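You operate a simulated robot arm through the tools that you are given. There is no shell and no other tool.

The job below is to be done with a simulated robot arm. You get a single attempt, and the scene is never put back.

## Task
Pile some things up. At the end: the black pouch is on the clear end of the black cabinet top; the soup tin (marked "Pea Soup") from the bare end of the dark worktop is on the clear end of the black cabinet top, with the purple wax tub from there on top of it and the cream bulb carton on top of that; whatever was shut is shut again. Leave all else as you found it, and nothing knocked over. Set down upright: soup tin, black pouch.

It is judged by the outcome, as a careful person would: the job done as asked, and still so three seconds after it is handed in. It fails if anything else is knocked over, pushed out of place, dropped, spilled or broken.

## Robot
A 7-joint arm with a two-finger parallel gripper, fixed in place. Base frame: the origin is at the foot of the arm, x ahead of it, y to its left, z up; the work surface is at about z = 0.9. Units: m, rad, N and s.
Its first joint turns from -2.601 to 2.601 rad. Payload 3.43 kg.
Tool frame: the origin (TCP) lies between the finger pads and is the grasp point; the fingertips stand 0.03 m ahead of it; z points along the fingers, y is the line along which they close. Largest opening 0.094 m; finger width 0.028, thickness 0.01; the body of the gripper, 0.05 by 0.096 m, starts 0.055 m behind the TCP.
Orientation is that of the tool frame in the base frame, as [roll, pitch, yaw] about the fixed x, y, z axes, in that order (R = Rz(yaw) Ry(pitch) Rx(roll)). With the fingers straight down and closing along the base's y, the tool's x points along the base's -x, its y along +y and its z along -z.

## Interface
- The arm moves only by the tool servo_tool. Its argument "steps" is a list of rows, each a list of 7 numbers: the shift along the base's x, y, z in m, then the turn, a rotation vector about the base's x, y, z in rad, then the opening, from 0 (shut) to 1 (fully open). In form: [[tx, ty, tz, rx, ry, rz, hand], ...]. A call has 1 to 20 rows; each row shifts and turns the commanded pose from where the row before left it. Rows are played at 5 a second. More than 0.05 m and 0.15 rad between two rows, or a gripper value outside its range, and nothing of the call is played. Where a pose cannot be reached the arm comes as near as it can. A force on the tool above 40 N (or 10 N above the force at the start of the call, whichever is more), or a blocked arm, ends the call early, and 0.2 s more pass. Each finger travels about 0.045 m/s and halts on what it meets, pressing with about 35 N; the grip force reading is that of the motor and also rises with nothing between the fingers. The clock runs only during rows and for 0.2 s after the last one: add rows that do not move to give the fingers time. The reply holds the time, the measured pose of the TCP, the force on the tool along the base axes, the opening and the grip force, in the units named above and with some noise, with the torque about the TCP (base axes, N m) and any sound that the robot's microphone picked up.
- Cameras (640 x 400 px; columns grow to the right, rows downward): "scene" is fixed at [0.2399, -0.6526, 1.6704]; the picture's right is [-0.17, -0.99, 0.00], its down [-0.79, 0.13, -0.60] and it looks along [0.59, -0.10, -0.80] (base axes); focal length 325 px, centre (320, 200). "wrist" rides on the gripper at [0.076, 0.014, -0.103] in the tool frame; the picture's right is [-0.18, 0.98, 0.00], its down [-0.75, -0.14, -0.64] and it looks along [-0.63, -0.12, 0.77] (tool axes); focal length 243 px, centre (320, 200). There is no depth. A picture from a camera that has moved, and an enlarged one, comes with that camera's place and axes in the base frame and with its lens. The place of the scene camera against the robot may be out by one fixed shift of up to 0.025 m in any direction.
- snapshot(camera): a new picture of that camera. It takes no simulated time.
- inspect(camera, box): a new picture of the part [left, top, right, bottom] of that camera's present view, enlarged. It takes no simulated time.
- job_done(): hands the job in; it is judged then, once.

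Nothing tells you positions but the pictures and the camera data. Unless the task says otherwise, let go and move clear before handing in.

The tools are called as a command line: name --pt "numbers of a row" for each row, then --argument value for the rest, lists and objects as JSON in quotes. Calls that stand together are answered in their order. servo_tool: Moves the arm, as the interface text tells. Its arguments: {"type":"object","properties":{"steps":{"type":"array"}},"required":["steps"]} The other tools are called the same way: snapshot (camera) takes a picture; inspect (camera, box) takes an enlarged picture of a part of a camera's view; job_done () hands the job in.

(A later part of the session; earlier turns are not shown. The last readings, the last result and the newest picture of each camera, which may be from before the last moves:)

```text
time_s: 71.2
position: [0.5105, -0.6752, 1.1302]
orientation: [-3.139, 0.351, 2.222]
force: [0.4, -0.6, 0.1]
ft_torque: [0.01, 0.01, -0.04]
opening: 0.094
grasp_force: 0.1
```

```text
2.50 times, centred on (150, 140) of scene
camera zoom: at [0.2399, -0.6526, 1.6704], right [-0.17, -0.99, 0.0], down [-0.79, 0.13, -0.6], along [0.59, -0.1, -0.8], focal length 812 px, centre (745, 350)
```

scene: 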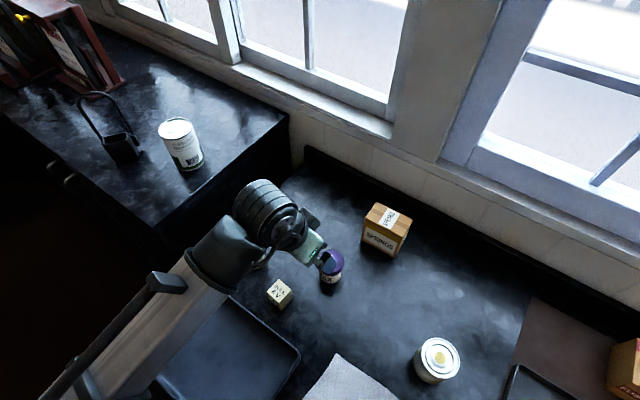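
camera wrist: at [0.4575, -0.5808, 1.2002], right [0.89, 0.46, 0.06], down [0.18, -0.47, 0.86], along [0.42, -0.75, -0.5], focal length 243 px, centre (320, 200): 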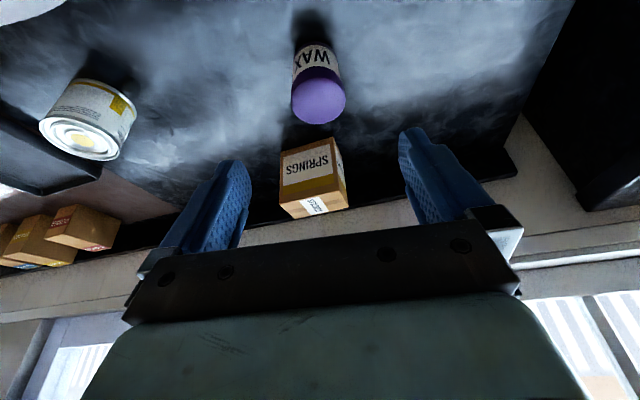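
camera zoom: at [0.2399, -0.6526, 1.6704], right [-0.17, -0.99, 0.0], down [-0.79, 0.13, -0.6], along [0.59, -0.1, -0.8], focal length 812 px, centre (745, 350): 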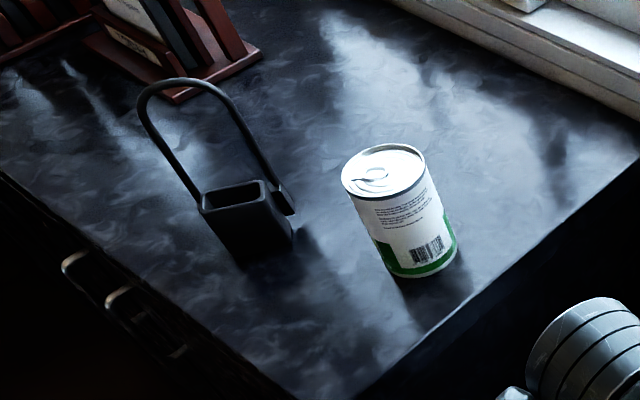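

Both placed items stand well. Tub axis ≈(0.548,-0.730), lid top z≈0.974, diameter ≈0.059. Descending along the tool axis toward it.

servo_tool --pt "0.002 -0.0045 -0.0133 0 0 0 1" --pt "0.004 -0.0056 -0.019 0 0 0 1" --pt "0.004 -0.0056 -0.019 0 0 0 1" --pt "0.004 -0.0056 -0.019 0 0 0 1" --pt "0.004 -0.0056 -0.019 0 0 0 1" --pt "0.004 -0.0056 -0.019 0 0 0 1" --pt "0 0 0 0 0 0 1"

snapshot --camera "wrist"

```text
time_s: 72.8
position: [0.5316, -0.7063, 1.0192]
orientation: [-3.137, 0.349, 2.221]
force: [-0.9, -0.1, 0.1]
ft_torque: [0.01, -0.03, 0.01]
opening: 0.094
grasp_force: 0.0
```

```text
taken
camera wrist: at [0.4796, -0.6129, 1.0906], right [0.89, 0.46, 0.06], down [0.18, -0.47, 0.86], along [0.42, -0.75, -0.5], focal length 243 px, centre (320, 200)
```

wrist: 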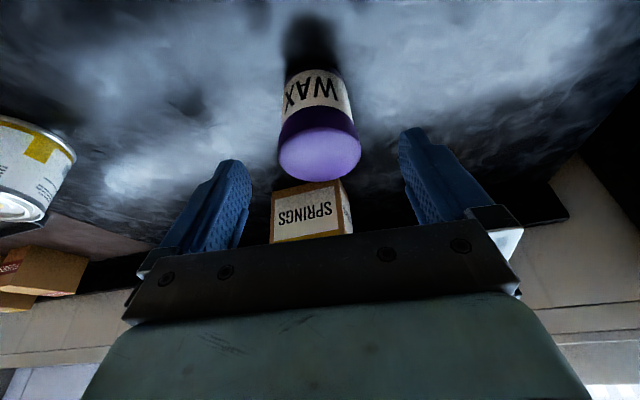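

servo_tool --pt "0.004 -0.0059 -0.0188 0 0 0 1" --pt "0.004 -0.0059 -0.0188 0 0 0 1" --pt "0.004 -0.0059 -0.0188 0 0 0 1" --pt "0.004 -0.006 -0.0188 0 0 0 1" --pt "0 0 0 0 0 0 1"

snapshot --camera "wrist"

```text
time_s: 74.0
position: [0.5486, -0.7313, 0.9462]
orientation: [-3.139, 0.348, 2.221]
force: [0.3, 0.7, 0.4]
ft_torque: [-0.01, 0.01, 0.02]
opening: 0.0939
grasp_force: 0.1
```

```text
taken
camera wrist: at [0.4959, -0.6368, 1.0165], right [0.89, 0.46, 0.06], down [0.18, -0.47, 0.86], along [0.42, -0.75, -0.5], focal length 243 px, centre (320, 200)
```

wrist: 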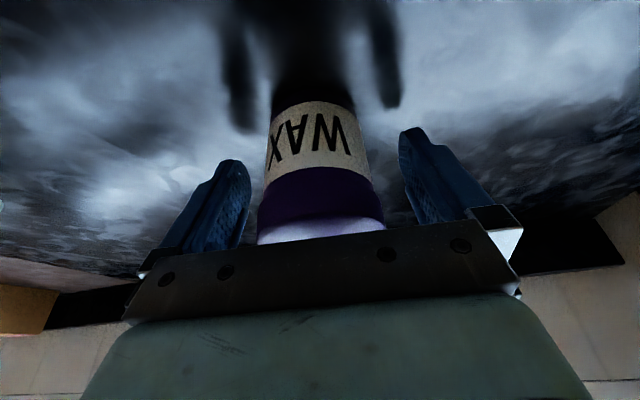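

The tub is centered between the fingers. Closing gently.

servo_tool --pt "0 0 0 0 0 0 0.88" --pt "0 0 0 0 0 0 0.78" --pt "0 0 0 0 0 0 0.7" --pt "0 0 0 0 0 0 0.64" --pt "0 0 0 0 0 0 0.58" --pt "0 0 0 0 0 0 0.5" --pt "0 0 0 0 0 0 0.45" --pt "0 0 0 0 0 0 0.45"

snapshot --camera "wrist"

```text
time_s: 75.8
position: [0.5491, -0.7319, 0.9463]
orientation: [-3.139, 0.349, 2.223]
force: [-0.5, -0.5, 0.1]
ft_torque: [-0.05, 0.05, -0.01]
opening: 0.063
grasp_force: 35.0
```

```text
taken
camera wrist: at [0.4959, -0.6367, 1.0167], right [0.89, 0.46, 0.06], down [0.18, -0.47, 0.86], along [0.42, -0.75, -0.5], focal length 243 px, centre (320, 200)
```

wrist: 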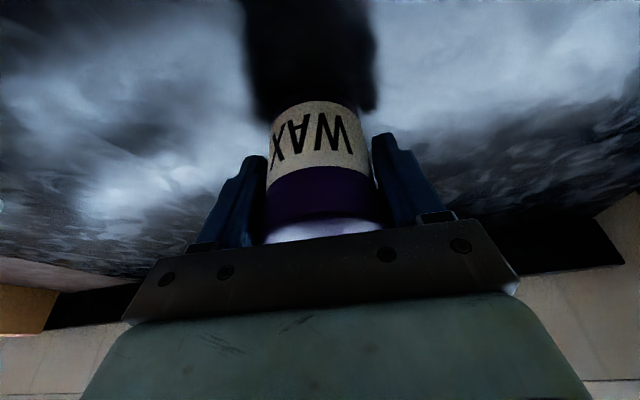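

Tub gripped (0.063 m). Lifting it up.

servo_tool --pt "0 0 0.005 0 0 0 0.45" --pt "0 0 0.012 0 0 0 0.45" --pt "0 0 0.025 0 0 0 0.45" --pt "0 0 0.035 0 0 0 0.45" --pt "0 0 0.04 0 0 0 0.45" --pt "0 0 0.04 0 0 0 0.45" --pt "0 0 0.04 0 0 0 0.45" --pt "0 0 0.04 0 0 0 0.45" --pt "0 0 0.035 0 0 0 0.45" --pt "0 0 0.022 0 0 0 0.45" --pt "0 0 0 0 0 0 0.45"

snapshot --camera "wrist"

snapshot --camera "scene"

```text
time_s: 78.2
position: [0.5498, -0.7306, 1.2408]
orientation: [-3.14, 0.349, 2.221]
force: [-0.3, 0.0, -1.5]
ft_torque: [0.03, 0.0, 0.01]
opening: 0.063
grasp_force: 35.2
```

```text
taken
camera wrist: at [0.4965, -0.6365, 1.3116], right [0.89, 0.46, 0.06], down [0.19, -0.47, 0.86], along [0.42, -0.75, -0.5], focal length 243 px, centre (320, 200)
```

wrist: 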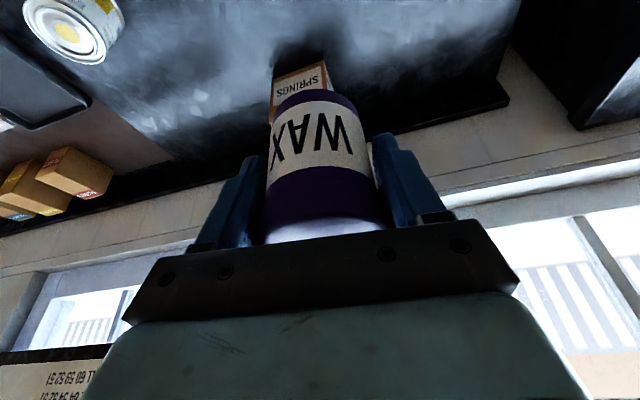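

```text
taken
```

scene: 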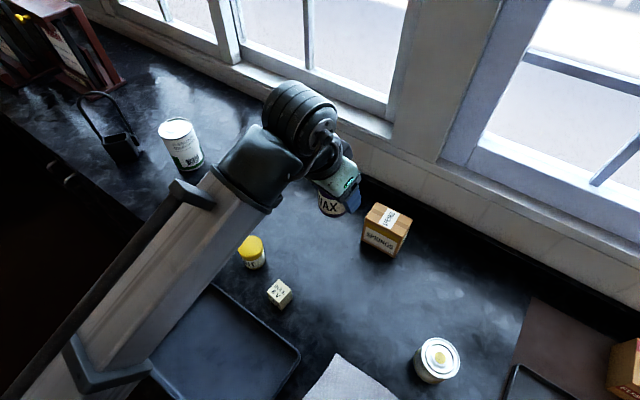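

Tub held well. Swinging to just short of the tin for an alignment check.

servo_tool --pt "0.0166 0.0109 0.002 0 0 0.0216 0.45" --pt "0.0167 0.0109 0.003 0 0 0.0216 0.45" --pt "0.0323 0.0232 0 0 0 0.0432 0.45" --pt "0.0315 0.0247 0 0 0 0.0432 0.45" --pt "0.0304 0.0262 0 0 0 0.0432 0.45" --pt "0.0294 0.0276 0 0 0 0.0432 0.45" --pt "0.0283 0.0289 0 0 0 0.0432 0.45" --pt "0.0271 0.0302 0 0 0 0.0432 0.45" --pt "0.0259 0.0315 0 0 0 0.0432 0.45" --pt "0.0245 0.0327 0 0 0 0.0432 0.45" --pt "0.0115 0.0169 0 0 0 0.0216 0.45" --pt "0 0 0 0 0 0 0.45"

snapshot --camera "wrist"

snapshot --camera "scene"

```text
time_s: 80.8
position: [0.822, -0.4673, 1.2448]
orientation: [-3.138, 0.348, 2.635]
force: [-0.4, 0.1, -2.0]
ft_torque: [-0.01, 0.0, -0.01]
opening: 0.0632
grasp_force: 35.1
```

```text
taken
camera wrist: at [0.736, -0.4011, 1.316], right [0.63, 0.77, 0.06], down [0.36, -0.36, 0.86], along [0.69, -0.52, -0.5], focal length 243 px, centre (320, 200)
```

wrist: 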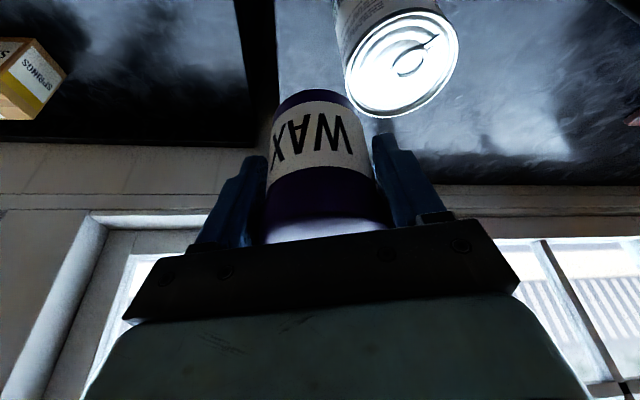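

```text
taken
```

scene: 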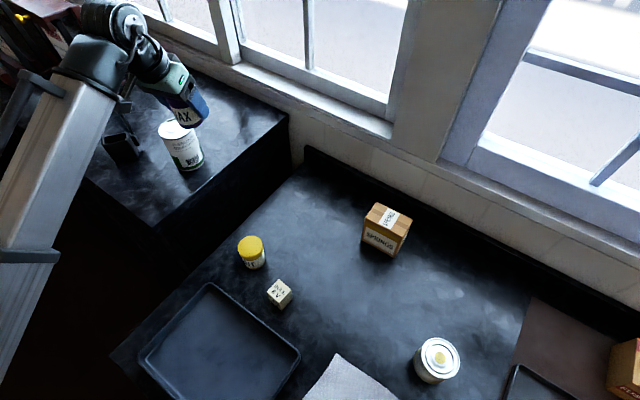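

inspect --camera "wrist" --box '[330, 0, 470, 130]'

```text
3.08 times, centred on (400, 65) of wrist
camera zoom: at [0.736, -0.4011, 1.316], right [0.63, 0.77, 0.06], down [0.36, -0.36, 0.86], along [0.69, -0.52, -0.5], focal length 746 px, centre (74, 615)
```

zoom: 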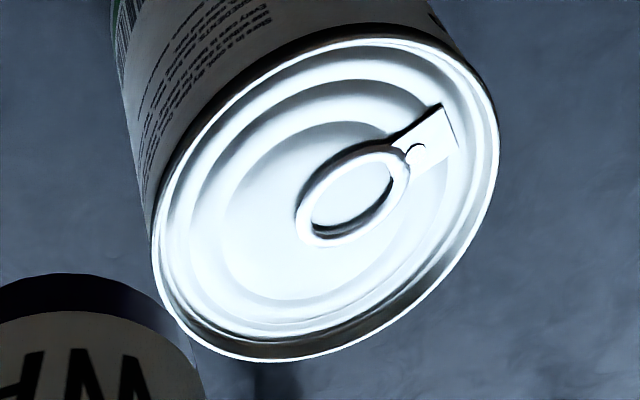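

Refined: tin axis ≈(0.8555,-0.4147), top z≈1.158; tub axis coincides with the TCP. Moving directly above the tin.

servo_tool --pt "0.0084 0.0132 0 0 0 0.014 0.45" --pt "0.0112 0.0175 0 0 0 0.018 0.45" --pt "0.0084 0.0132 0 0 0 0.014 0.45" --pt "0.0055 0.0087 0 0 0 0.008 0.45" --pt "0 0 0 0 0 0 0.45" --pt "0 0 0 0 0 0 0.45"

snapshot --camera "wrist"

inspect --camera "scene" --box '[100, 40, 260, 200]'

```text
time_s: 82.2
position: [0.8567, -0.4145, 1.246]
orientation: [-3.138, 0.35, 2.686]
force: [0.0, 0.3, -1.2]
ft_torque: [-0.04, 0.03, 0.02]
opening: 0.063
grasp_force: 35.1
```

```text
taken
camera wrist: at [0.7668, -0.3533, 1.3162], right [0.59, 0.81, 0.06], down [0.38, -0.34, 0.86], along [0.72, -0.48, -0.5], focal length 243 px, centre (320, 200)
```

wrist: 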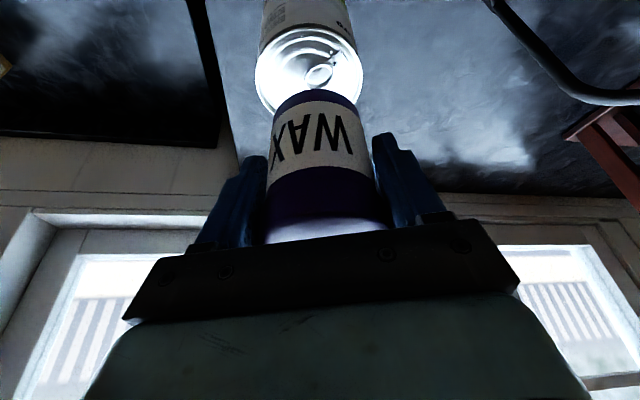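

```text
2.50 times, centred on (180, 120) of scene
camera zoom: at [0.2399, -0.6526, 1.6704], right [-0.17, -0.99, 0.0], down [-0.79, 0.13, -0.6], along [0.59, -0.1, -0.8], focal length 812 px, centre (670, 400)
```

zoom: 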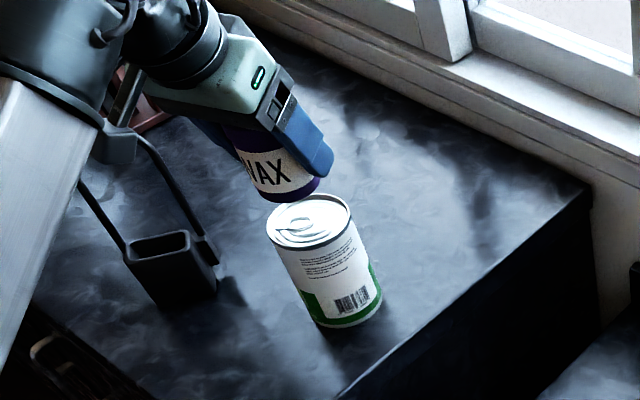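

Alignment checks out in both views. Lowering the tub onto the tin.

servo_tool --pt "-0.0003 0 -0.008 0 0 0 0.45" --pt "-0.0003 0 -0.01 0 0 0 0.45" --pt "-0.0002 0 -0.008 0 0 0 0.45" --pt "0 0 -0.005 0 0 0 0.45" --pt "0 0 0 0 0 0 0.45"

servo_tool --pt "0 0 -0.003 0 0 0 0.45" --pt "0 0 0 0 0 0 0.45"

inspect --camera "scene" --box '[100, 40, 260, 200]'

```text
time_s: 83.4
position: [0.8547, -0.4139, 1.2145]
orientation: [-3.139, 0.351, 2.689]
force: [0.9, -0.2, -2.1]
ft_torque: [0.01, 0.0, 0.01]
opening: 0.0631
grasp_force: 35.5
```

```text
time_s: 84.0
position: [0.8551, -0.4138, 1.2117]
orientation: [-3.137, 0.349, 2.686]
force: [0.2, 0.1, -1.0]
ft_torque: [-0.02, -0.01, 0.03]
opening: 0.0631
grasp_force: 35.3
```

```text
2.50 times, centred on (180, 120) of scene
camera zoom: at [0.2399, -0.6526, 1.6704], right [-0.17, -0.99, 0.0], down [-0.79, 0.13, -0.6], along [0.59, -0.1, -0.8], focal length 812 px, centre (670, 400)
```

zoom: 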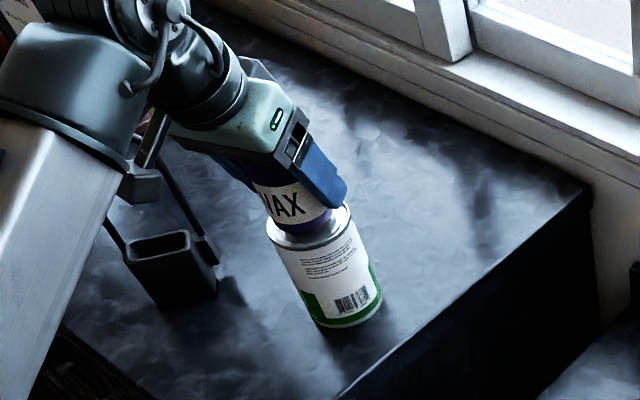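

servo_tool --pt "0 0 -0.002 0 0 0 0.45" --pt "0 0 0 0 0 0 0.45"

servo_tool --pt "0 0 -0.002 0 0 0 0.45" --pt "0 0 0 0 0 0 0.45"

```text
time_s: 84.6
position: [0.8559, -0.4142, 1.2097]
orientation: [-3.139, 0.349, 2.687]
force: [-0.7, 0.5, -2.4]
ft_torque: [0.0, -0.02, 0.02]
opening: 0.0629
grasp_force: 34.9
```

```text
time_s: 85.2
position: [0.8549, -0.4148, 1.207]
orientation: [-3.139, 0.348, 2.687]
force: [-0.4, 0.0, -1.6]
ft_torque: [0.0, 0.01, 0.03]
opening: 0.063
grasp_force: 34.7
```

servo_tool --pt "0 0 -0.0015 0 0 0 0.45" --pt "0 0 0 0 0 0 0.45"

servo_tool --pt "0 0 -0.001 0 0 0 0.45" --pt "0 0 0 0 0 0 0.45"

```text
time_s: 85.8
position: [0.8541, -0.4149, 1.2066]
orientation: [-3.137, 0.35, 2.688]
force: [0.3, -1.2, 7.2]
ft_torque: [-0.21, 0.13, 0.04]
opening: 0.0631
grasp_force: 35.1
```

```text
time_s: 86.4
position: [0.8549, -0.4141, 1.2063]
orientation: [-3.137, 0.353, 2.687]
force: [1.6, -0.2, 19.0]
ft_torque: [-0.28, 0.32, -0.06]
opening: 0.0631
grasp_force: 35.1
```

Contact at TCP z≈1.2065. Easing off 1 mm, then releasing slowly.

servo_tool --pt "0 0 0.001 0 0 0 0.45" --pt "0 0 0 0 0 0 0.6" --pt "0 0 0 0 0 0 0.66" --pt "0 0 0 0 0 0 0.7" --pt "0 0 0 0 0 0 0.76" --pt "0 0 0 0 0 0 0.84" --pt "0 0 0 0 0 0 0.92" --pt "0 0 0 0 0 0 1" --pt "0 0 0 0 0 0 1"

snapshot --camera "wrist"

inspect --camera "scene" --box '[100, 40, 260, 200]'

```text
time_s: 88.4
position: [0.8556, -0.4147, 1.206]
orientation: [-3.137, 0.349, 2.688]
force: [-0.1, -0.4, 0.9]
ft_torque: [0.03, -0.04, -0.03]
opening: 0.0941
grasp_force: 0.1
```

```text
taken
camera wrist: at [0.7662, -0.3537, 1.2763], right [0.59, 0.81, 0.06], down [0.38, -0.34, 0.86], along [0.72, -0.48, -0.5], focal length 243 px, centre (320, 200)
```

wrist: 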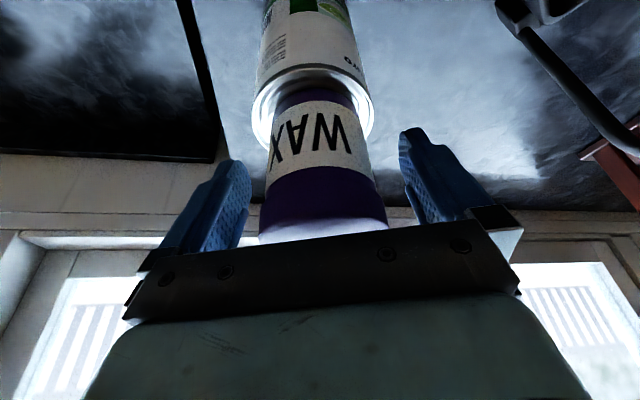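

```text
2.50 times, centred on (180, 120) of scene
camera zoom: at [0.2399, -0.6526, 1.6704], right [-0.17, -0.99, 0.0], down [-0.79, 0.13, -0.6], along [0.59, -0.1, -0.8], focal length 812 px, centre (670, 400)
```

zoom: 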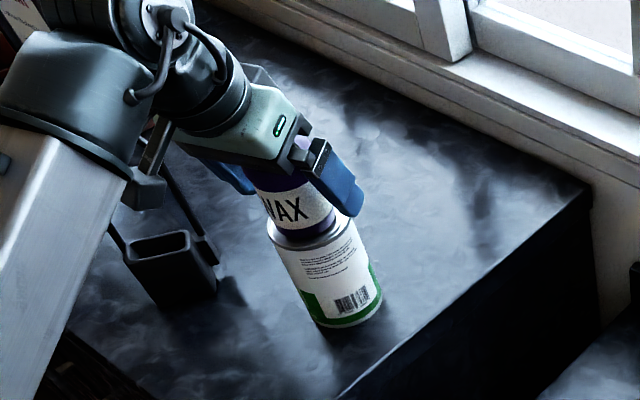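

The tub sits on the tin. Retreating along the tool axis in stages.

servo_tool --pt "-0.0031 0.0015 0.0094 0 0 0 1" --pt "-0.0046 0.0022 0.0141 0 0 0 1" --pt "-0.0046 0.0022 0.0141 0 0 0 1" --pt "-0.0046 0.0022 0.0141 0 0 0 1" --pt "0 0 0 0 0 0 1"

snapshot --camera "wrist"

```text
time_s: 89.6
position: [0.8386, -0.4058, 1.257]
orientation: [-3.138, 0.35, 2.687]
force: [-0.5, 0.3, -0.9]
ft_torque: [0.0, 0.02, 0.04]
opening: 0.0937
grasp_force: 0.1
```

```text
taken
camera wrist: at [0.7491, -0.3455, 1.3279], right [0.59, 0.81, 0.06], down [0.38, -0.34, 0.86], along [0.72, -0.48, -0.5], focal length 243 px, centre (320, 200)
```

wrist: 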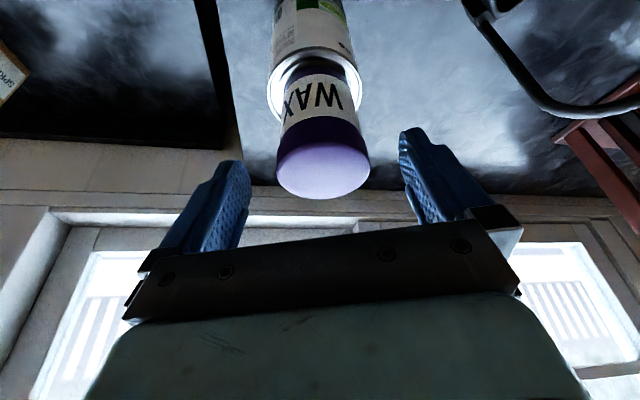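

servo_tool --pt "-0.0046 0.0022 0.0141 0 0 0 1" --pt "-0.0046 0.0022 0.0141 0 0 0 1" --pt "0 0 0 0 0 0 1"

snapshot --camera "wrist"

inspect --camera "scene" --box '[100, 40, 260, 200]'

```text
time_s: 90.4
position: [0.8295, -0.4021, 1.2866]
orientation: [-3.137, 0.35, 2.687]
force: [0.8, -0.4, 1.2]
ft_torque: [0.0, 0.0, 0.02]
opening: 0.0936
grasp_force: 0.1
```

```text
taken
camera wrist: at [0.7399, -0.3413, 1.3562], right [0.59, 0.81, 0.06], down [0.38, -0.34, 0.86], along [0.72, -0.48, -0.5], focal length 243 px, centre (320, 200)
```

wrist: 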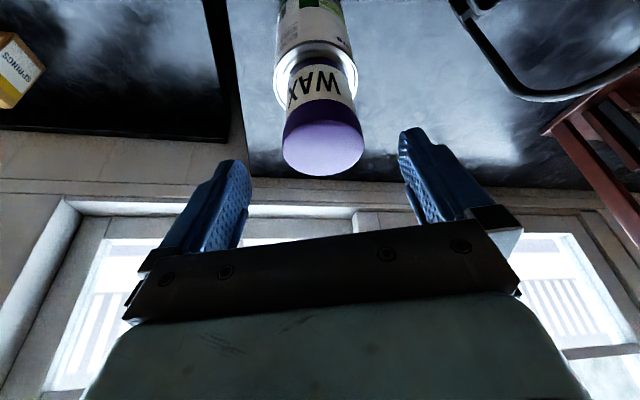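

```text
2.50 times, centred on (180, 120) of scene
camera zoom: at [0.2399, -0.6526, 1.6704], right [-0.17, -0.99, 0.0], down [-0.79, 0.13, -0.6], along [0.59, -0.1, -0.8], focal length 812 px, centre (670, 400)
```

zoom: 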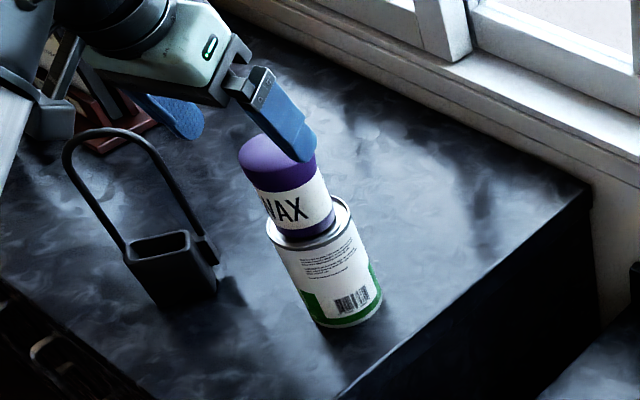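

The tub stands well on the tin. Now the cream bulb carton: swinging back and down to view it.

servo_tool --pt "-0.0095 -0.0185 0 0 0 -0.0226 1" --pt "-0.0095 -0.0186 0 0 0 -0.0227 1" --pt "-0.0207 -0.0362 0 0 0 -0.0453 1" --pt "-0.0223 -0.0352 0 0 0 -0.0453 1" --pt "-0.0239 -0.0342 0 0 0 -0.0453 1" --pt "-0.0254 -0.0331 0 0 0 -0.0453 1" --pt "-0.0269 -0.0319 0 0 0 -0.0453 1" --pt "-0.0283 -0.0306 0 0 0 -0.0453 1" --pt "-0.0297 -0.0293 0 0 0 -0.0453 1" --pt "-0.031 -0.0279 0 0 0 -0.0453 1" --pt "-0.0203 0.0236 -0.0278 0 0 0 1" --pt "-0.0203 0.0236 -0.0278 0 0 0 1" --pt "-0.0203 0.0236 -0.0278 0 0 0 1" --pt "-0.0203 0.0236 -0.0278 0 0 0 1" --pt "-0.0203 0.0236 -0.0278 0 0 0 1" --pt "-0.0203 0.0236 -0.0278 0 0 0 1" --pt "0 0 0 0 0 0 1"

snapshot --camera "wrist"

snapshot --camera "scene"

```text
time_s: 94.0
position: [0.4801, -0.5567, 1.1169]
orientation: [3.141, 0.35, 2.279]
force: [0.0, -0.5, -0.7]
ft_torque: [0.01, 0.01, -0.02]
opening: 0.094
grasp_force: 0.0
```

```text
taken
camera wrist: at [0.4217, -0.4654, 1.1874], right [0.86, 0.51, 0.06], down [0.21, -0.46, 0.86], along [0.47, -0.73, -0.5], focal length 243 px, centre (320, 200)
```

wrist: 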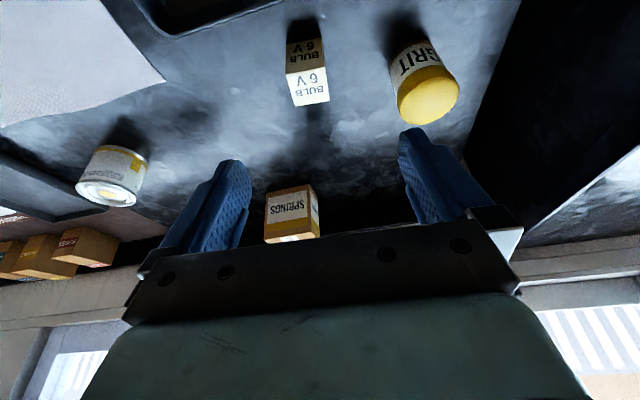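

```text
taken
```

scene: 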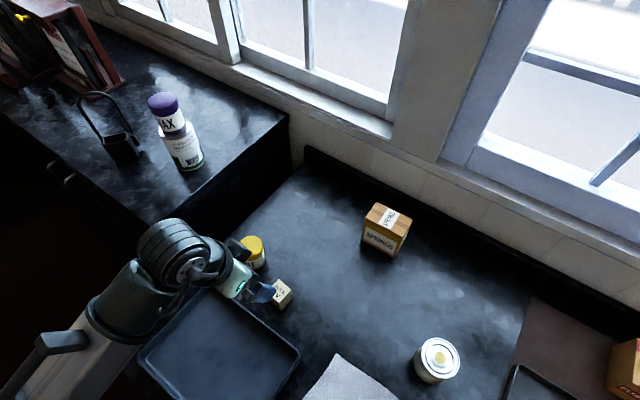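

inspect --camera "wrist" --box '[260, 10, 480, 150]'

inspect --camera "scene" --box '[60, 60, 240, 220]'

```text
2.86 times, centred on (370, 80) of wrist
camera zoom: at [0.4217, -0.4654, 1.1874], right [0.86, 0.51, 0.06], down [0.21, -0.46, 0.86], along [0.47, -0.73, -0.5], focal length 693 px, centre (177, 543)
```

zoom: 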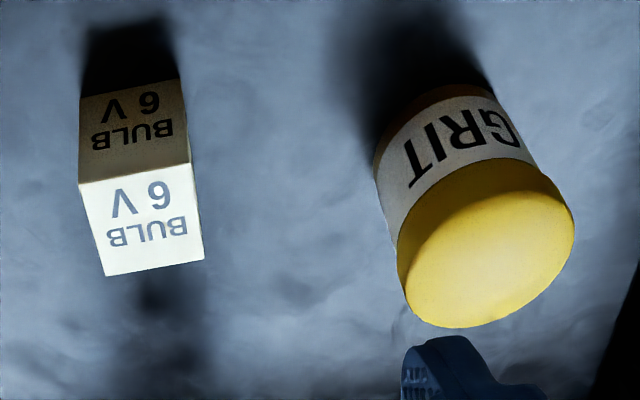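

```text
2.50 times, centred on (150, 140) of scene
camera zoom: at [0.2399, -0.6526, 1.6704], right [-0.17, -0.99, 0.0], down [-0.79, 0.13, -0.6], along [0.59, -0.1, -0.8], focal length 812 px, centre (745, 350)
```

zoom: 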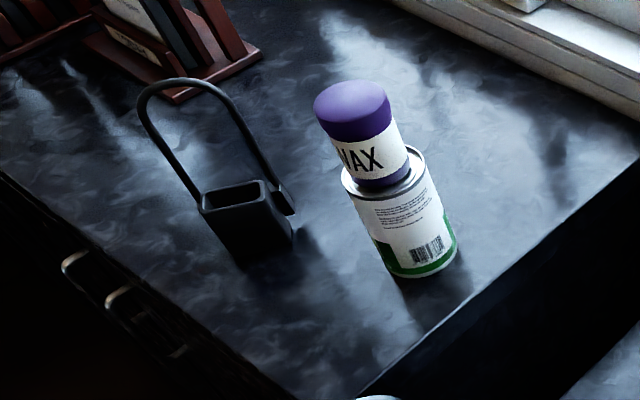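

The bulb carton is 0.039×0.039×0.055 m, centered at (0.506,-0.604), edges at azimuth ≈38.6°. Aligning yaw and descending partway.

servo_tool --pt "-0.007 0.0015 0 0 0 -0.0175 1" --pt "-0.0067 0.0014 0 0 0 -0.0175 1" --pt "0.0044 -0.0056 -0.0195 0 0 0 1" --pt "0.0044 -0.0056 -0.0195 0 0 0 1" --pt "0.0044 -0.0056 -0.0195 0 0 0 1" --pt "0.0045 -0.0056 -0.0195 0 0 0 1" --pt "0.0045 -0.0056 -0.0195 0 0 0 1" --pt "0 0 0 0 0 0 1"

snapshot --camera "wrist"

inspect --camera "wrist" --box '[230, 30, 430, 200]'

```text
time_s: 95.8
position: [0.489, -0.5825, 1.022]
orientation: [-3.139, 0.351, 2.245]
force: [0.4, 0.5, 0.1]
ft_torque: [0.01, 0.0, -0.02]
opening: 0.0942
grasp_force: 0.1
```

```text
taken
camera wrist: at [0.4347, -0.4885, 1.0918], right [0.88, 0.48, 0.06], down [0.2, -0.47, 0.86], along [0.44, -0.74, -0.5], focal length 243 px, centre (320, 200)
```

wrist: 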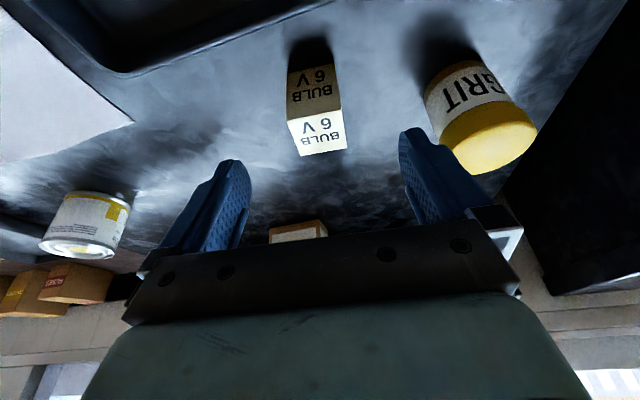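

```text
2.35 times, centred on (330, 115) of wrist
camera zoom: at [0.4347, -0.4885, 1.0918], right [0.88, 0.48, 0.06], down [0.2, -0.47, 0.86], along [0.44, -0.74, -0.5], focal length 571 px, centre (296, 400)
```

zoom: 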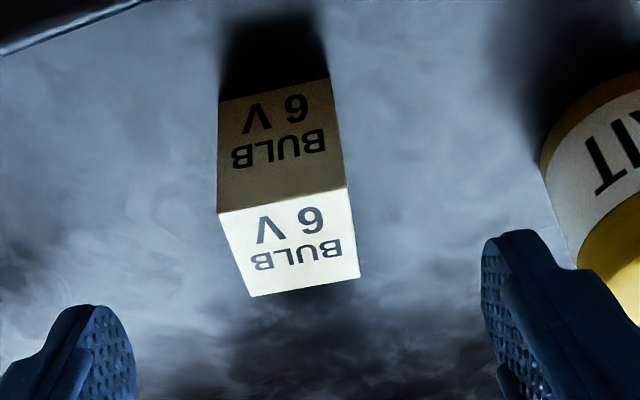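

Position confirmed (0.5066,-0.6042). Descending the rest and closing.

servo_tool --pt "0.0044 -0.0054 -0.0203 0 0 0 1" --pt "0.0044 -0.0054 -0.0203 0 0 0 1" --pt "0.0044 -0.0055 -0.0203 0 0 0.005 1" --pt "0.0044 -0.0055 -0.02 0 0 0.005 1" --pt "0 0 0 0 0 0 1" --pt "0 0 0 0 0 0 0.85" --pt "0 0 0 0 0 0 0.7" --pt "0 0 0 0 0 0 0.58" --pt "0 0 0 0 0 0 0.48" --pt "0 0 0 0 0 0 0.4" --pt "0 0 0 0 0 0 0.3" --pt "0 0 0 0 0 0 0.25" --pt "0 0 0 0 0 0 0.25"

snapshot --camera "wrist"

inspect --camera "scene" --box '[200, 200, 340, 330]'

```text
time_s: 98.6
position: [0.5057, -0.6042, 0.9409]
orientation: [-3.138, 0.349, 2.256]
force: [-0.2, 0.2, 0.2]
ft_torque: [0.02, -0.05, 0.0]
opening: 0.0431
grasp_force: 35.1
```

```text
taken
camera wrist: at [0.4498, -0.51, 1.0111], right [0.87, 0.49, 0.06], down [0.2, -0.47, 0.86], along [0.45, -0.74, -0.5], focal length 243 px, centre (320, 200)
```

wrist: 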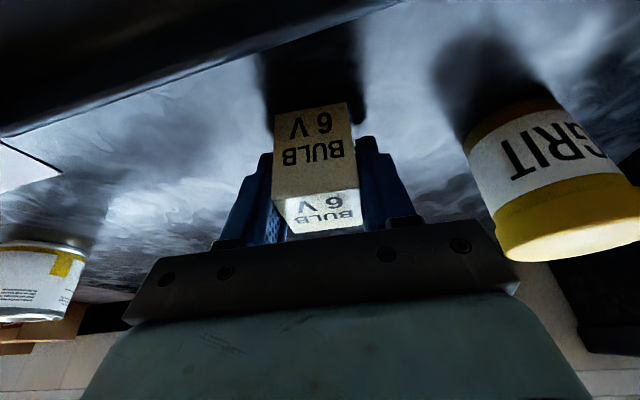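

```text
3.08 times, centred on (270, 265) of scene
camera zoom: at [0.2399, -0.6526, 1.6704], right [-0.17, -0.99, 0.0], down [-0.79, 0.13, -0.6], along [0.59, -0.1, -0.8], focal length 999 px, centre (474, 0)
```

zoom: 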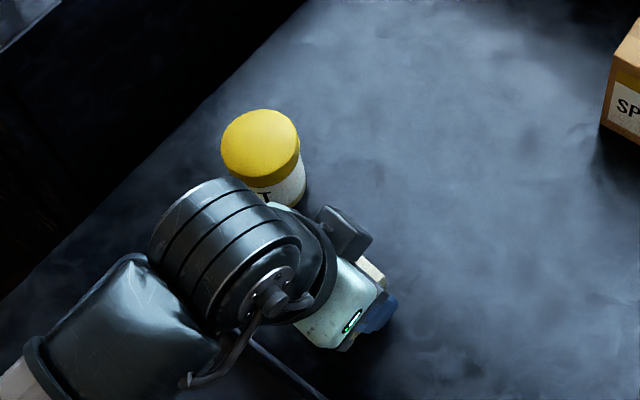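

Carton gripped (0.043 m). Lifting vertically, then outward and up.

servo_tool --pt "0 0 0.005 0 0 0 0.25" --pt "0 0 0.012 0 0 0 0.25" --pt "0 0 0.025 0 0 0 0.25" --pt "0 0 0.03 0 0 0 0.25" --pt "0 0 0.03 0 0 0 0.25" --pt "0.0126 -0.015 0.036 0 0 0 0.25" --pt "0.0126 -0.015 0.036 0 0 0 0.25" --pt "0.0126 -0.015 0.036 0 0 0 0.25" --pt "0.0126 -0.015 0.036 0 0 0 0.25" --pt "0.0126 -0.015 0.036 0 0 0 0.25" --pt "0.0126 -0.015 0.036 0 0 0 0.25" --pt "0.0126 -0.015 0.036 0 0 0 0.25" --pt "0 0 0 0 0 0 0.25"

snapshot --camera "wrist"

snapshot --camera "scene"

```text
time_s: 101.4
position: [0.5946, -0.7068, 1.2937]
orientation: [-3.137, 0.349, 2.255]
force: [0.2, -0.2, -0.7]
ft_torque: [0.0, -0.02, -0.03]
opening: 0.0431
grasp_force: 35.2
```

```text
taken
camera wrist: at [0.5396, -0.6143, 1.3641], right [0.87, 0.49, 0.06], down [0.2, -0.47, 0.86], along [0.45, -0.74, -0.5], focal length 243 px, centre (320, 200)
```

wrist: 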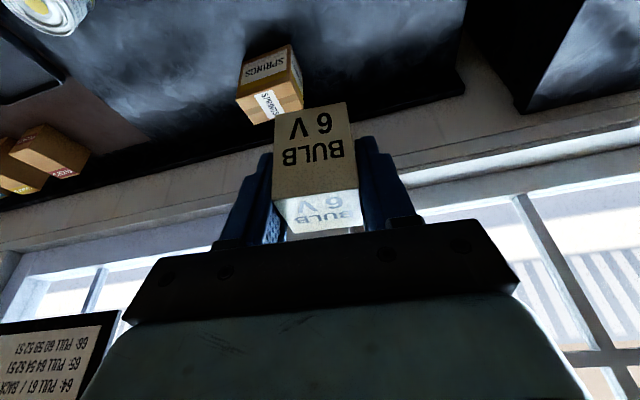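

```text
taken
```

scene: 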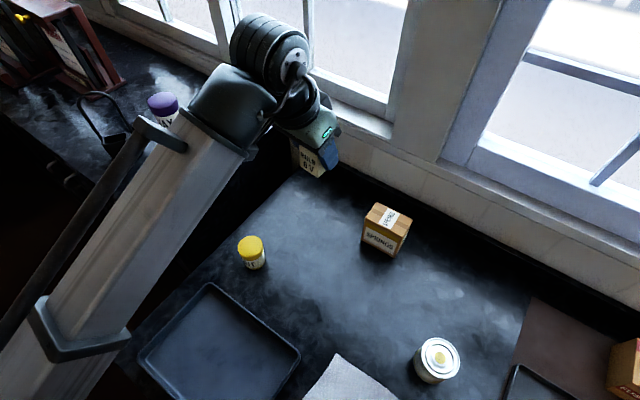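

Carton held. Swinging to just short of the stack at safe height.

servo_tool --pt "0.0159 0.0126 0.003 0 0 0.022 0.25" --pt "0.016 0.0127 0.003 0 0 0.0219 0.25" --pt "0.0308 0.0267 0 0 0 0.0439 0.25" --pt "0.0295 0.0281 0 0 0 0.0439 0.25" --pt "0.0285 0.0294 0 0 0 0.0439 0.25" --pt "0.0272 0.0308 0 0 0 0.0439 0.25" --pt "0.0258 0.032 0 0 0 0.0439 0.25" --pt "0.0245 0.0331 0 0 0 0.0439 0.25" --pt "0.0115 0.0172 0 0 0 0.022 0.25" --pt "0 0 0 0 0 0 0.25"

snapshot --camera "wrist"

inspect --camera "scene" --box '[80, 0, 280, 200]'

```text
time_s: 103.6
position: [0.8037, -0.4855, 1.3009]
orientation: [-3.138, 0.348, 2.584]
force: [-0.5, 0.2, -0.5]
ft_torque: [0.01, 0.0, -0.03]
opening: 0.0435
grasp_force: 35.2
```

```text
taken
camera wrist: at [0.722, -0.4152, 1.3711], right [0.67, 0.74, 0.06], down [0.34, -0.38, 0.86], along [0.66, -0.55, -0.5], focal length 243 px, centre (320, 200)
```

wrist: 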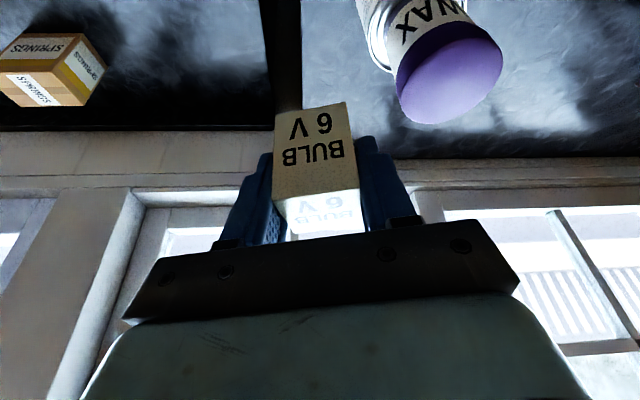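

```text
2.00 times, centred on (180, 100) of scene
camera zoom: at [0.2399, -0.6526, 1.6704], right [-0.17, -0.99, 0.0], down [-0.79, 0.13, -0.6], along [0.59, -0.1, -0.8], focal length 649 px, centre (600, 400)
```

zoom: 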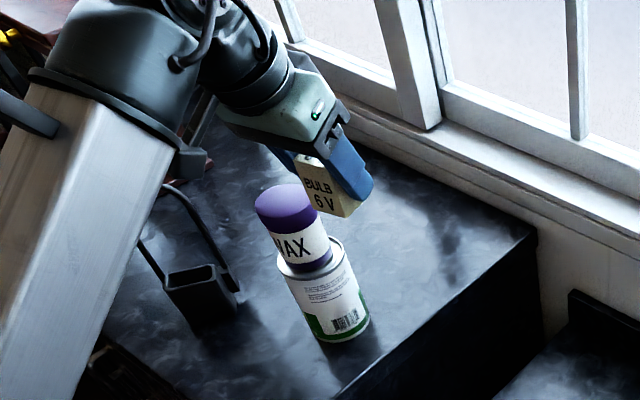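

inspect --camera "wrist" --box '[370, 0, 530, 140]'

```text
2.86 times, centred on (450, 70) of wrist
camera zoom: at [0.722, -0.4152, 1.3711], right [0.67, 0.74, 0.06], down [0.34, -0.38, 0.86], along [0.66, -0.55, -0.5], focal length 693 px, centre (-51, 571)
```

zoom: 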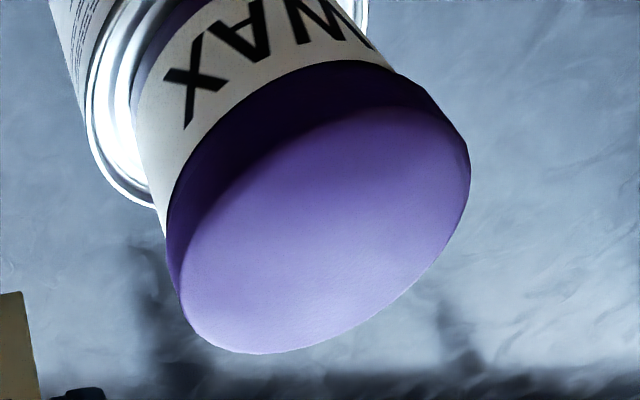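

Refined tub axis ≈(0.8567,-0.414), top z≈1.234. Moving the carton directly over it (2.5 cm clearance).

servo_tool --pt "0.0106 0.0143 0 0 0 0.015 0.25" --pt "0.0132 0.0178 0 0 0 0.02 0.25" --pt "0.0132 0.0178 0 0 0 0.02 0.25" --pt "0.0106 0.0143 0 0 0 0.015 0.25" --pt "0.0052 0.0071 0 0 0 0.01 0.25" --pt "0 0 0 0 0 0 0.25" --pt "0 0 0 0 0 0 0.25"

snapshot --camera "wrist"

inspect --camera "scene" --box '[100, 40, 260, 200]'

```text
time_s: 105.2
position: [0.8575, -0.4132, 1.3012]
orientation: [-3.139, 0.349, 2.663]
force: [-0.6, 0.5, -1.1]
ft_torque: [0.01, 0.01, -0.02]
opening: 0.0431
grasp_force: 35.1
```

```text
taken
camera wrist: at [0.7691, -0.3499, 1.371], right [0.61, 0.79, 0.06], down [0.37, -0.35, 0.86], along [0.7, -0.5, -0.5], focal length 243 px, centre (320, 200)
```

wrist: 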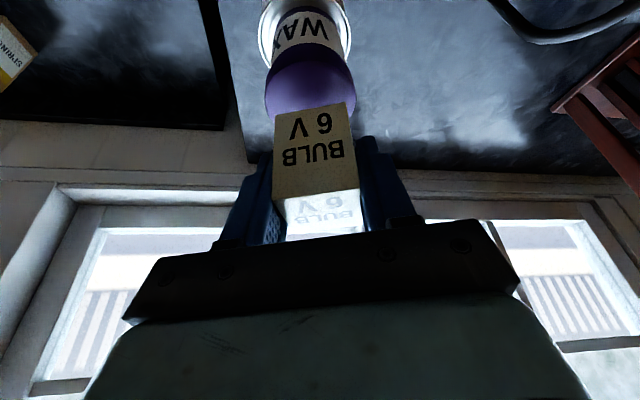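

```text
2.50 times, centred on (180, 120) of scene
camera zoom: at [0.2399, -0.6526, 1.6704], right [-0.17, -0.99, 0.0], down [-0.79, 0.13, -0.6], along [0.59, -0.1, -0.8], focal length 812 px, centre (670, 400)
```

zoom: 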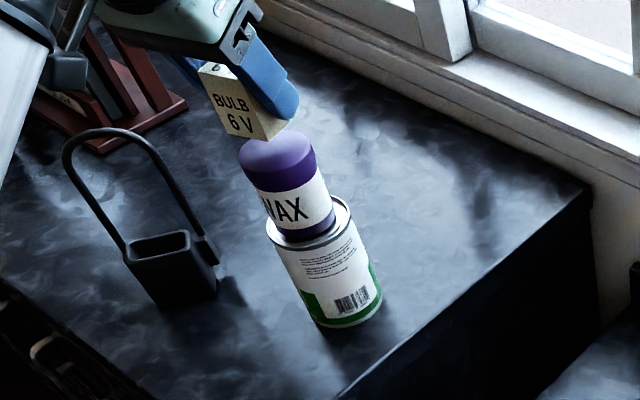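

inspect --camera "scene" --box '[140, 55, 220, 135]'

inspect --camera "wrist" --box '[240, 0, 400, 140]'

```text
5.00 times, centred on (180, 95) of scene
camera zoom: at [0.2399, -0.6526, 1.6704], right [-0.17, -0.99, 0.0], down [-0.79, 0.13, -0.6], along [0.59, -0.1, -0.8], focal length 1624 px, centre (1020, 725)
```

zoom: 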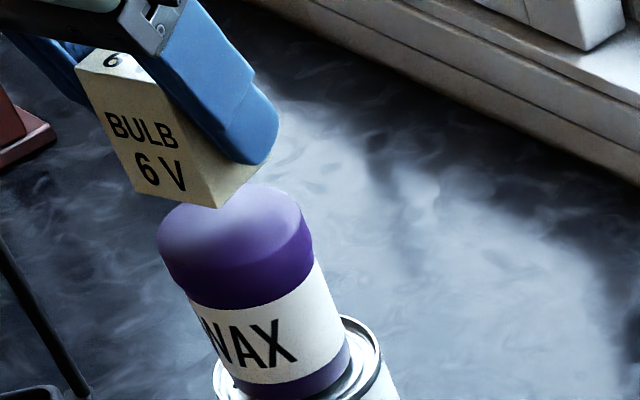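

```text
2.86 times, centred on (320, 70) of wrist
camera zoom: at [0.7691, -0.3499, 1.371], right [0.61, 0.79, 0.06], down [0.37, -0.35, 0.86], along [0.7, -0.5, -0.5], focal length 693 px, centre (320, 571)
```

zoom: 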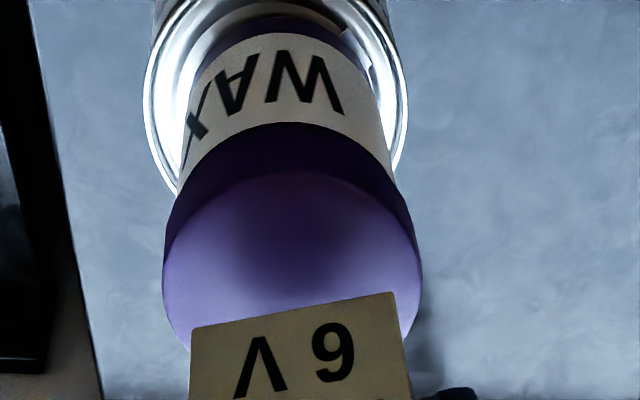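

Aligned within ~2 mm; I'll apply a small correction and lower the carton.

servo_tool --pt "-0.0006 -0.0012 -0.004 0 0 0 0.25" --pt "-0.0006 -0.0012 -0.006 0 0 0 0.25" --pt "0 0 -0.005 0 0 0 0.25" --pt "0 0 -0.003 0 0 0 0.25" --pt "0 0 0 0 0 0 0.25"

servo_tool --pt "0 0 -0.002 0 0 0 0.25" --pt "0 0 0 0 0 0 0.25"

inspect --camera "scene" --box '[140, 55, 220, 135]'

```text
time_s: 106.4
position: [0.8554, -0.4158, 1.2812]
orientation: [-3.138, 0.35, 2.663]
force: [-0.3, -0.8, -0.5]
ft_torque: [-0.03, -0.02, -0.01]
opening: 0.0435
grasp_force: 35.4
```

```text
time_s: 107.0
position: [0.8563, -0.4172, 1.2808]
orientation: [-3.138, 0.349, 2.663]
force: [0.1, 0.2, 0.1]
ft_torque: [-0.01, -0.01, -0.02]
opening: 0.0433
grasp_force: 35.1
```

```text
5.00 times, centred on (180, 95) of scene
camera zoom: at [0.2399, -0.6526, 1.6704], right [-0.17, -0.99, 0.0], down [-0.79, 0.13, -0.6], along [0.59, -0.1, -0.8], focal length 1624 px, centre (1020, 725)
```

zoom: 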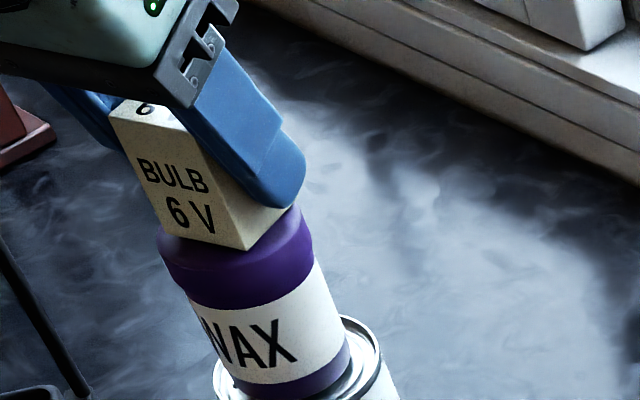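

servo_tool --pt "0 0 -0.0015 0 0 0 0.25" --pt "0 0 0 0 0 0 0.25"

servo_tool --pt "0 0 -0.0015 0 0 0 0.25" --pt "0 0 0 0 0 0 0.25"

```text
time_s: 107.6
position: [0.8559, -0.4167, 1.2794]
orientation: [-3.138, 0.348, 2.664]
force: [-0.1, -0.4, 0.1]
ft_torque: [0.02, 0.0, -0.04]
opening: 0.0432
grasp_force: 35.1
```

```text
time_s: 108.2
position: [0.855, -0.4173, 1.2777]
orientation: [-3.138, 0.351, 2.662]
force: [2.3, -1.1, 11.6]
ft_torque: [0.01, -0.08, -0.02]
opening: 0.0433
grasp_force: 34.8
```

Contact at z≈1.278. Easing slightly, then opening slowly.

servo_tool --pt "0 0 0.0006 0 0 0 0.3" --pt "0 0 0 0 0 0 0.42" --pt "0 0 0 0 0 0 0.46" --pt "0 0 0 0 0 0 0.48" --pt "0 0 0 0 0 0 0.52" --pt "0 0 0 0 0 0 0.58" --pt "0 0 0 0 0 0 0.66" --pt "0 0 0 0 0 0 0.76" --pt "0 0 0 0 0 0 0.86" --pt "0 0 0 0 0 0 0.94" --pt "0 0 0 0 0 0 1" --pt "0 0 0 0 0 0 1"

snapshot --camera "wrist"

inspect --camera "scene" --box '[120, 45, 240, 195]'

```text
time_s: 110.8
position: [0.8547, -0.4173, 1.2777]
orientation: [-3.139, 0.349, 2.663]
force: [0.3, 0.6, -0.2]
ft_torque: [0.01, 0.0, 0.0]
opening: 0.0939
grasp_force: 0.0
```

```text
taken
camera wrist: at [0.7678, -0.3532, 1.3488], right [0.61, 0.79, 0.06], down [0.37, -0.35, 0.86], along [0.7, -0.5, -0.5], focal length 243 px, centre (320, 200)
```

wrist: 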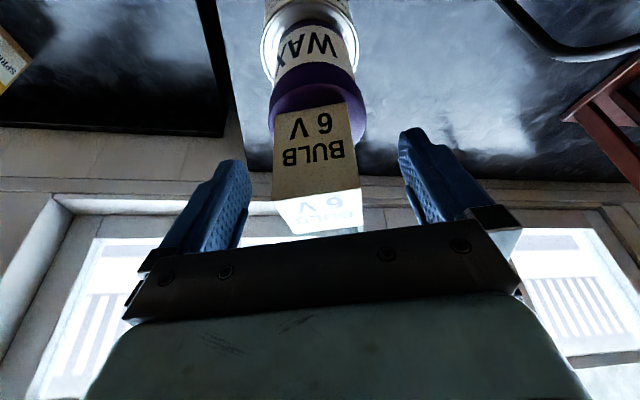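

```text
2.67 times, centred on (180, 120) of scene
camera zoom: at [0.2399, -0.6526, 1.6704], right [-0.17, -0.99, 0.0], down [-0.79, 0.13, -0.6], along [0.59, -0.1, -0.8], focal length 866 px, centre (693, 413)
```

zoom: 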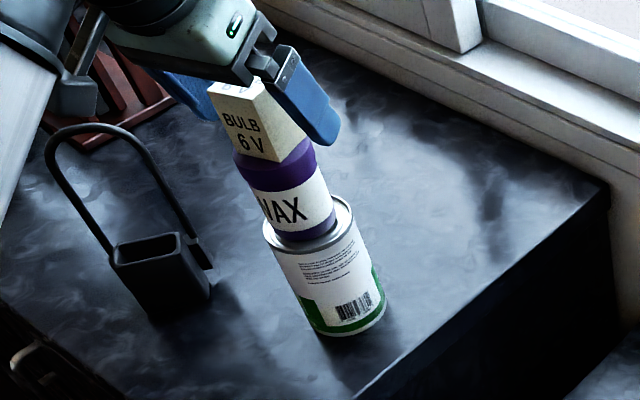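

The full stack stands. Now backing the open fingers straight back (inward) away from the carton, with slight extra tilt for reach.

servo_tool --pt "-0.0045 0.0023 0.001 0 0 0 1" --pt "-0.0071 0.0037 0.002 -0.0092 -0.0178 0 1" --pt "-0.0071 0.0037 0.002 -0.0092 -0.0178 0 1" --pt "-0.0071 0.0037 0.002 -0.0092 -0.0178 0 1" --pt "0 0 0 0 0 0 1"

snapshot --camera "wrist"

```text
time_s: 112.0
position: [0.8294, -0.4021, 1.2854]
orientation: [-3.138, 0.41, 2.664]
force: [0.3, -0.2, 0.5]
ft_torque: [0.0, -0.01, -0.02]
opening: 0.094
grasp_force: 0.1
```

```text
taken
camera wrist: at [0.7384, -0.3382, 1.3495], right [0.6, 0.79, 0.07], down [0.32, -0.32, 0.89], along [0.73, -0.51, -0.45], focal length 243 px, centre (320, 200)
```

wrist: 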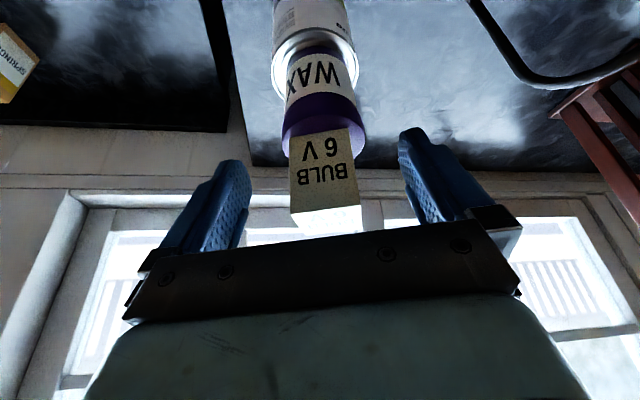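

servo_tool --pt "-0.0089 0.0046 0 -0.0092 -0.0178 0 1" --pt "-0.0107 0.0055 0 -0.0092 -0.0178 0 1" --pt "-0.0107 0.0055 0 -0.0092 -0.0178 0 1" --pt "-0.0107 0.0055 -0.001 -0.0092 -0.0178 0 1" --pt "-0.0107 0.0055 -0.001 -0.0092 -0.0178 0 1" --pt "0 0 0 0 0 0 1"

snapshot --camera "wrist"

snapshot --camera "scene"

```text
time_s: 113.4
position: [0.7789, -0.3754, 1.2835]
orientation: [-3.137, 0.512, 2.664]
force: [0.2, 0.8, 0.0]
ft_torque: [-0.03, 0.04, 0.0]
opening: 0.0939
grasp_force: 0.1
```

```text
taken
camera wrist: at [0.6816, -0.3083, 1.3356], right [0.6, 0.8, 0.09], down [0.24, -0.28, 0.93], along [0.77, -0.53, -0.36], focal length 243 px, centre (320, 200)
```

wrist: 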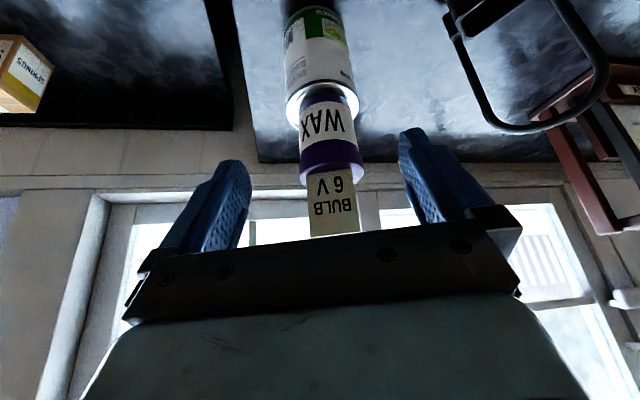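

```text
taken
```

scene: 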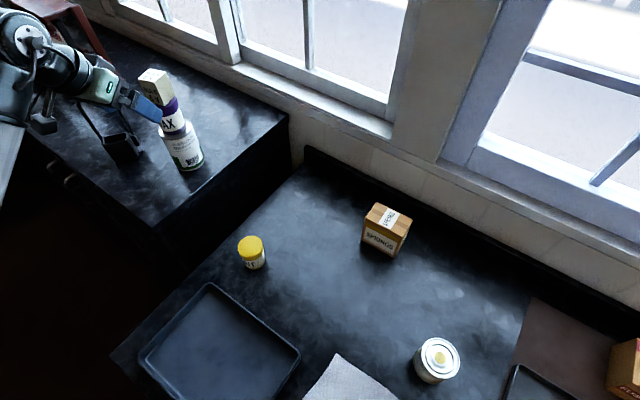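

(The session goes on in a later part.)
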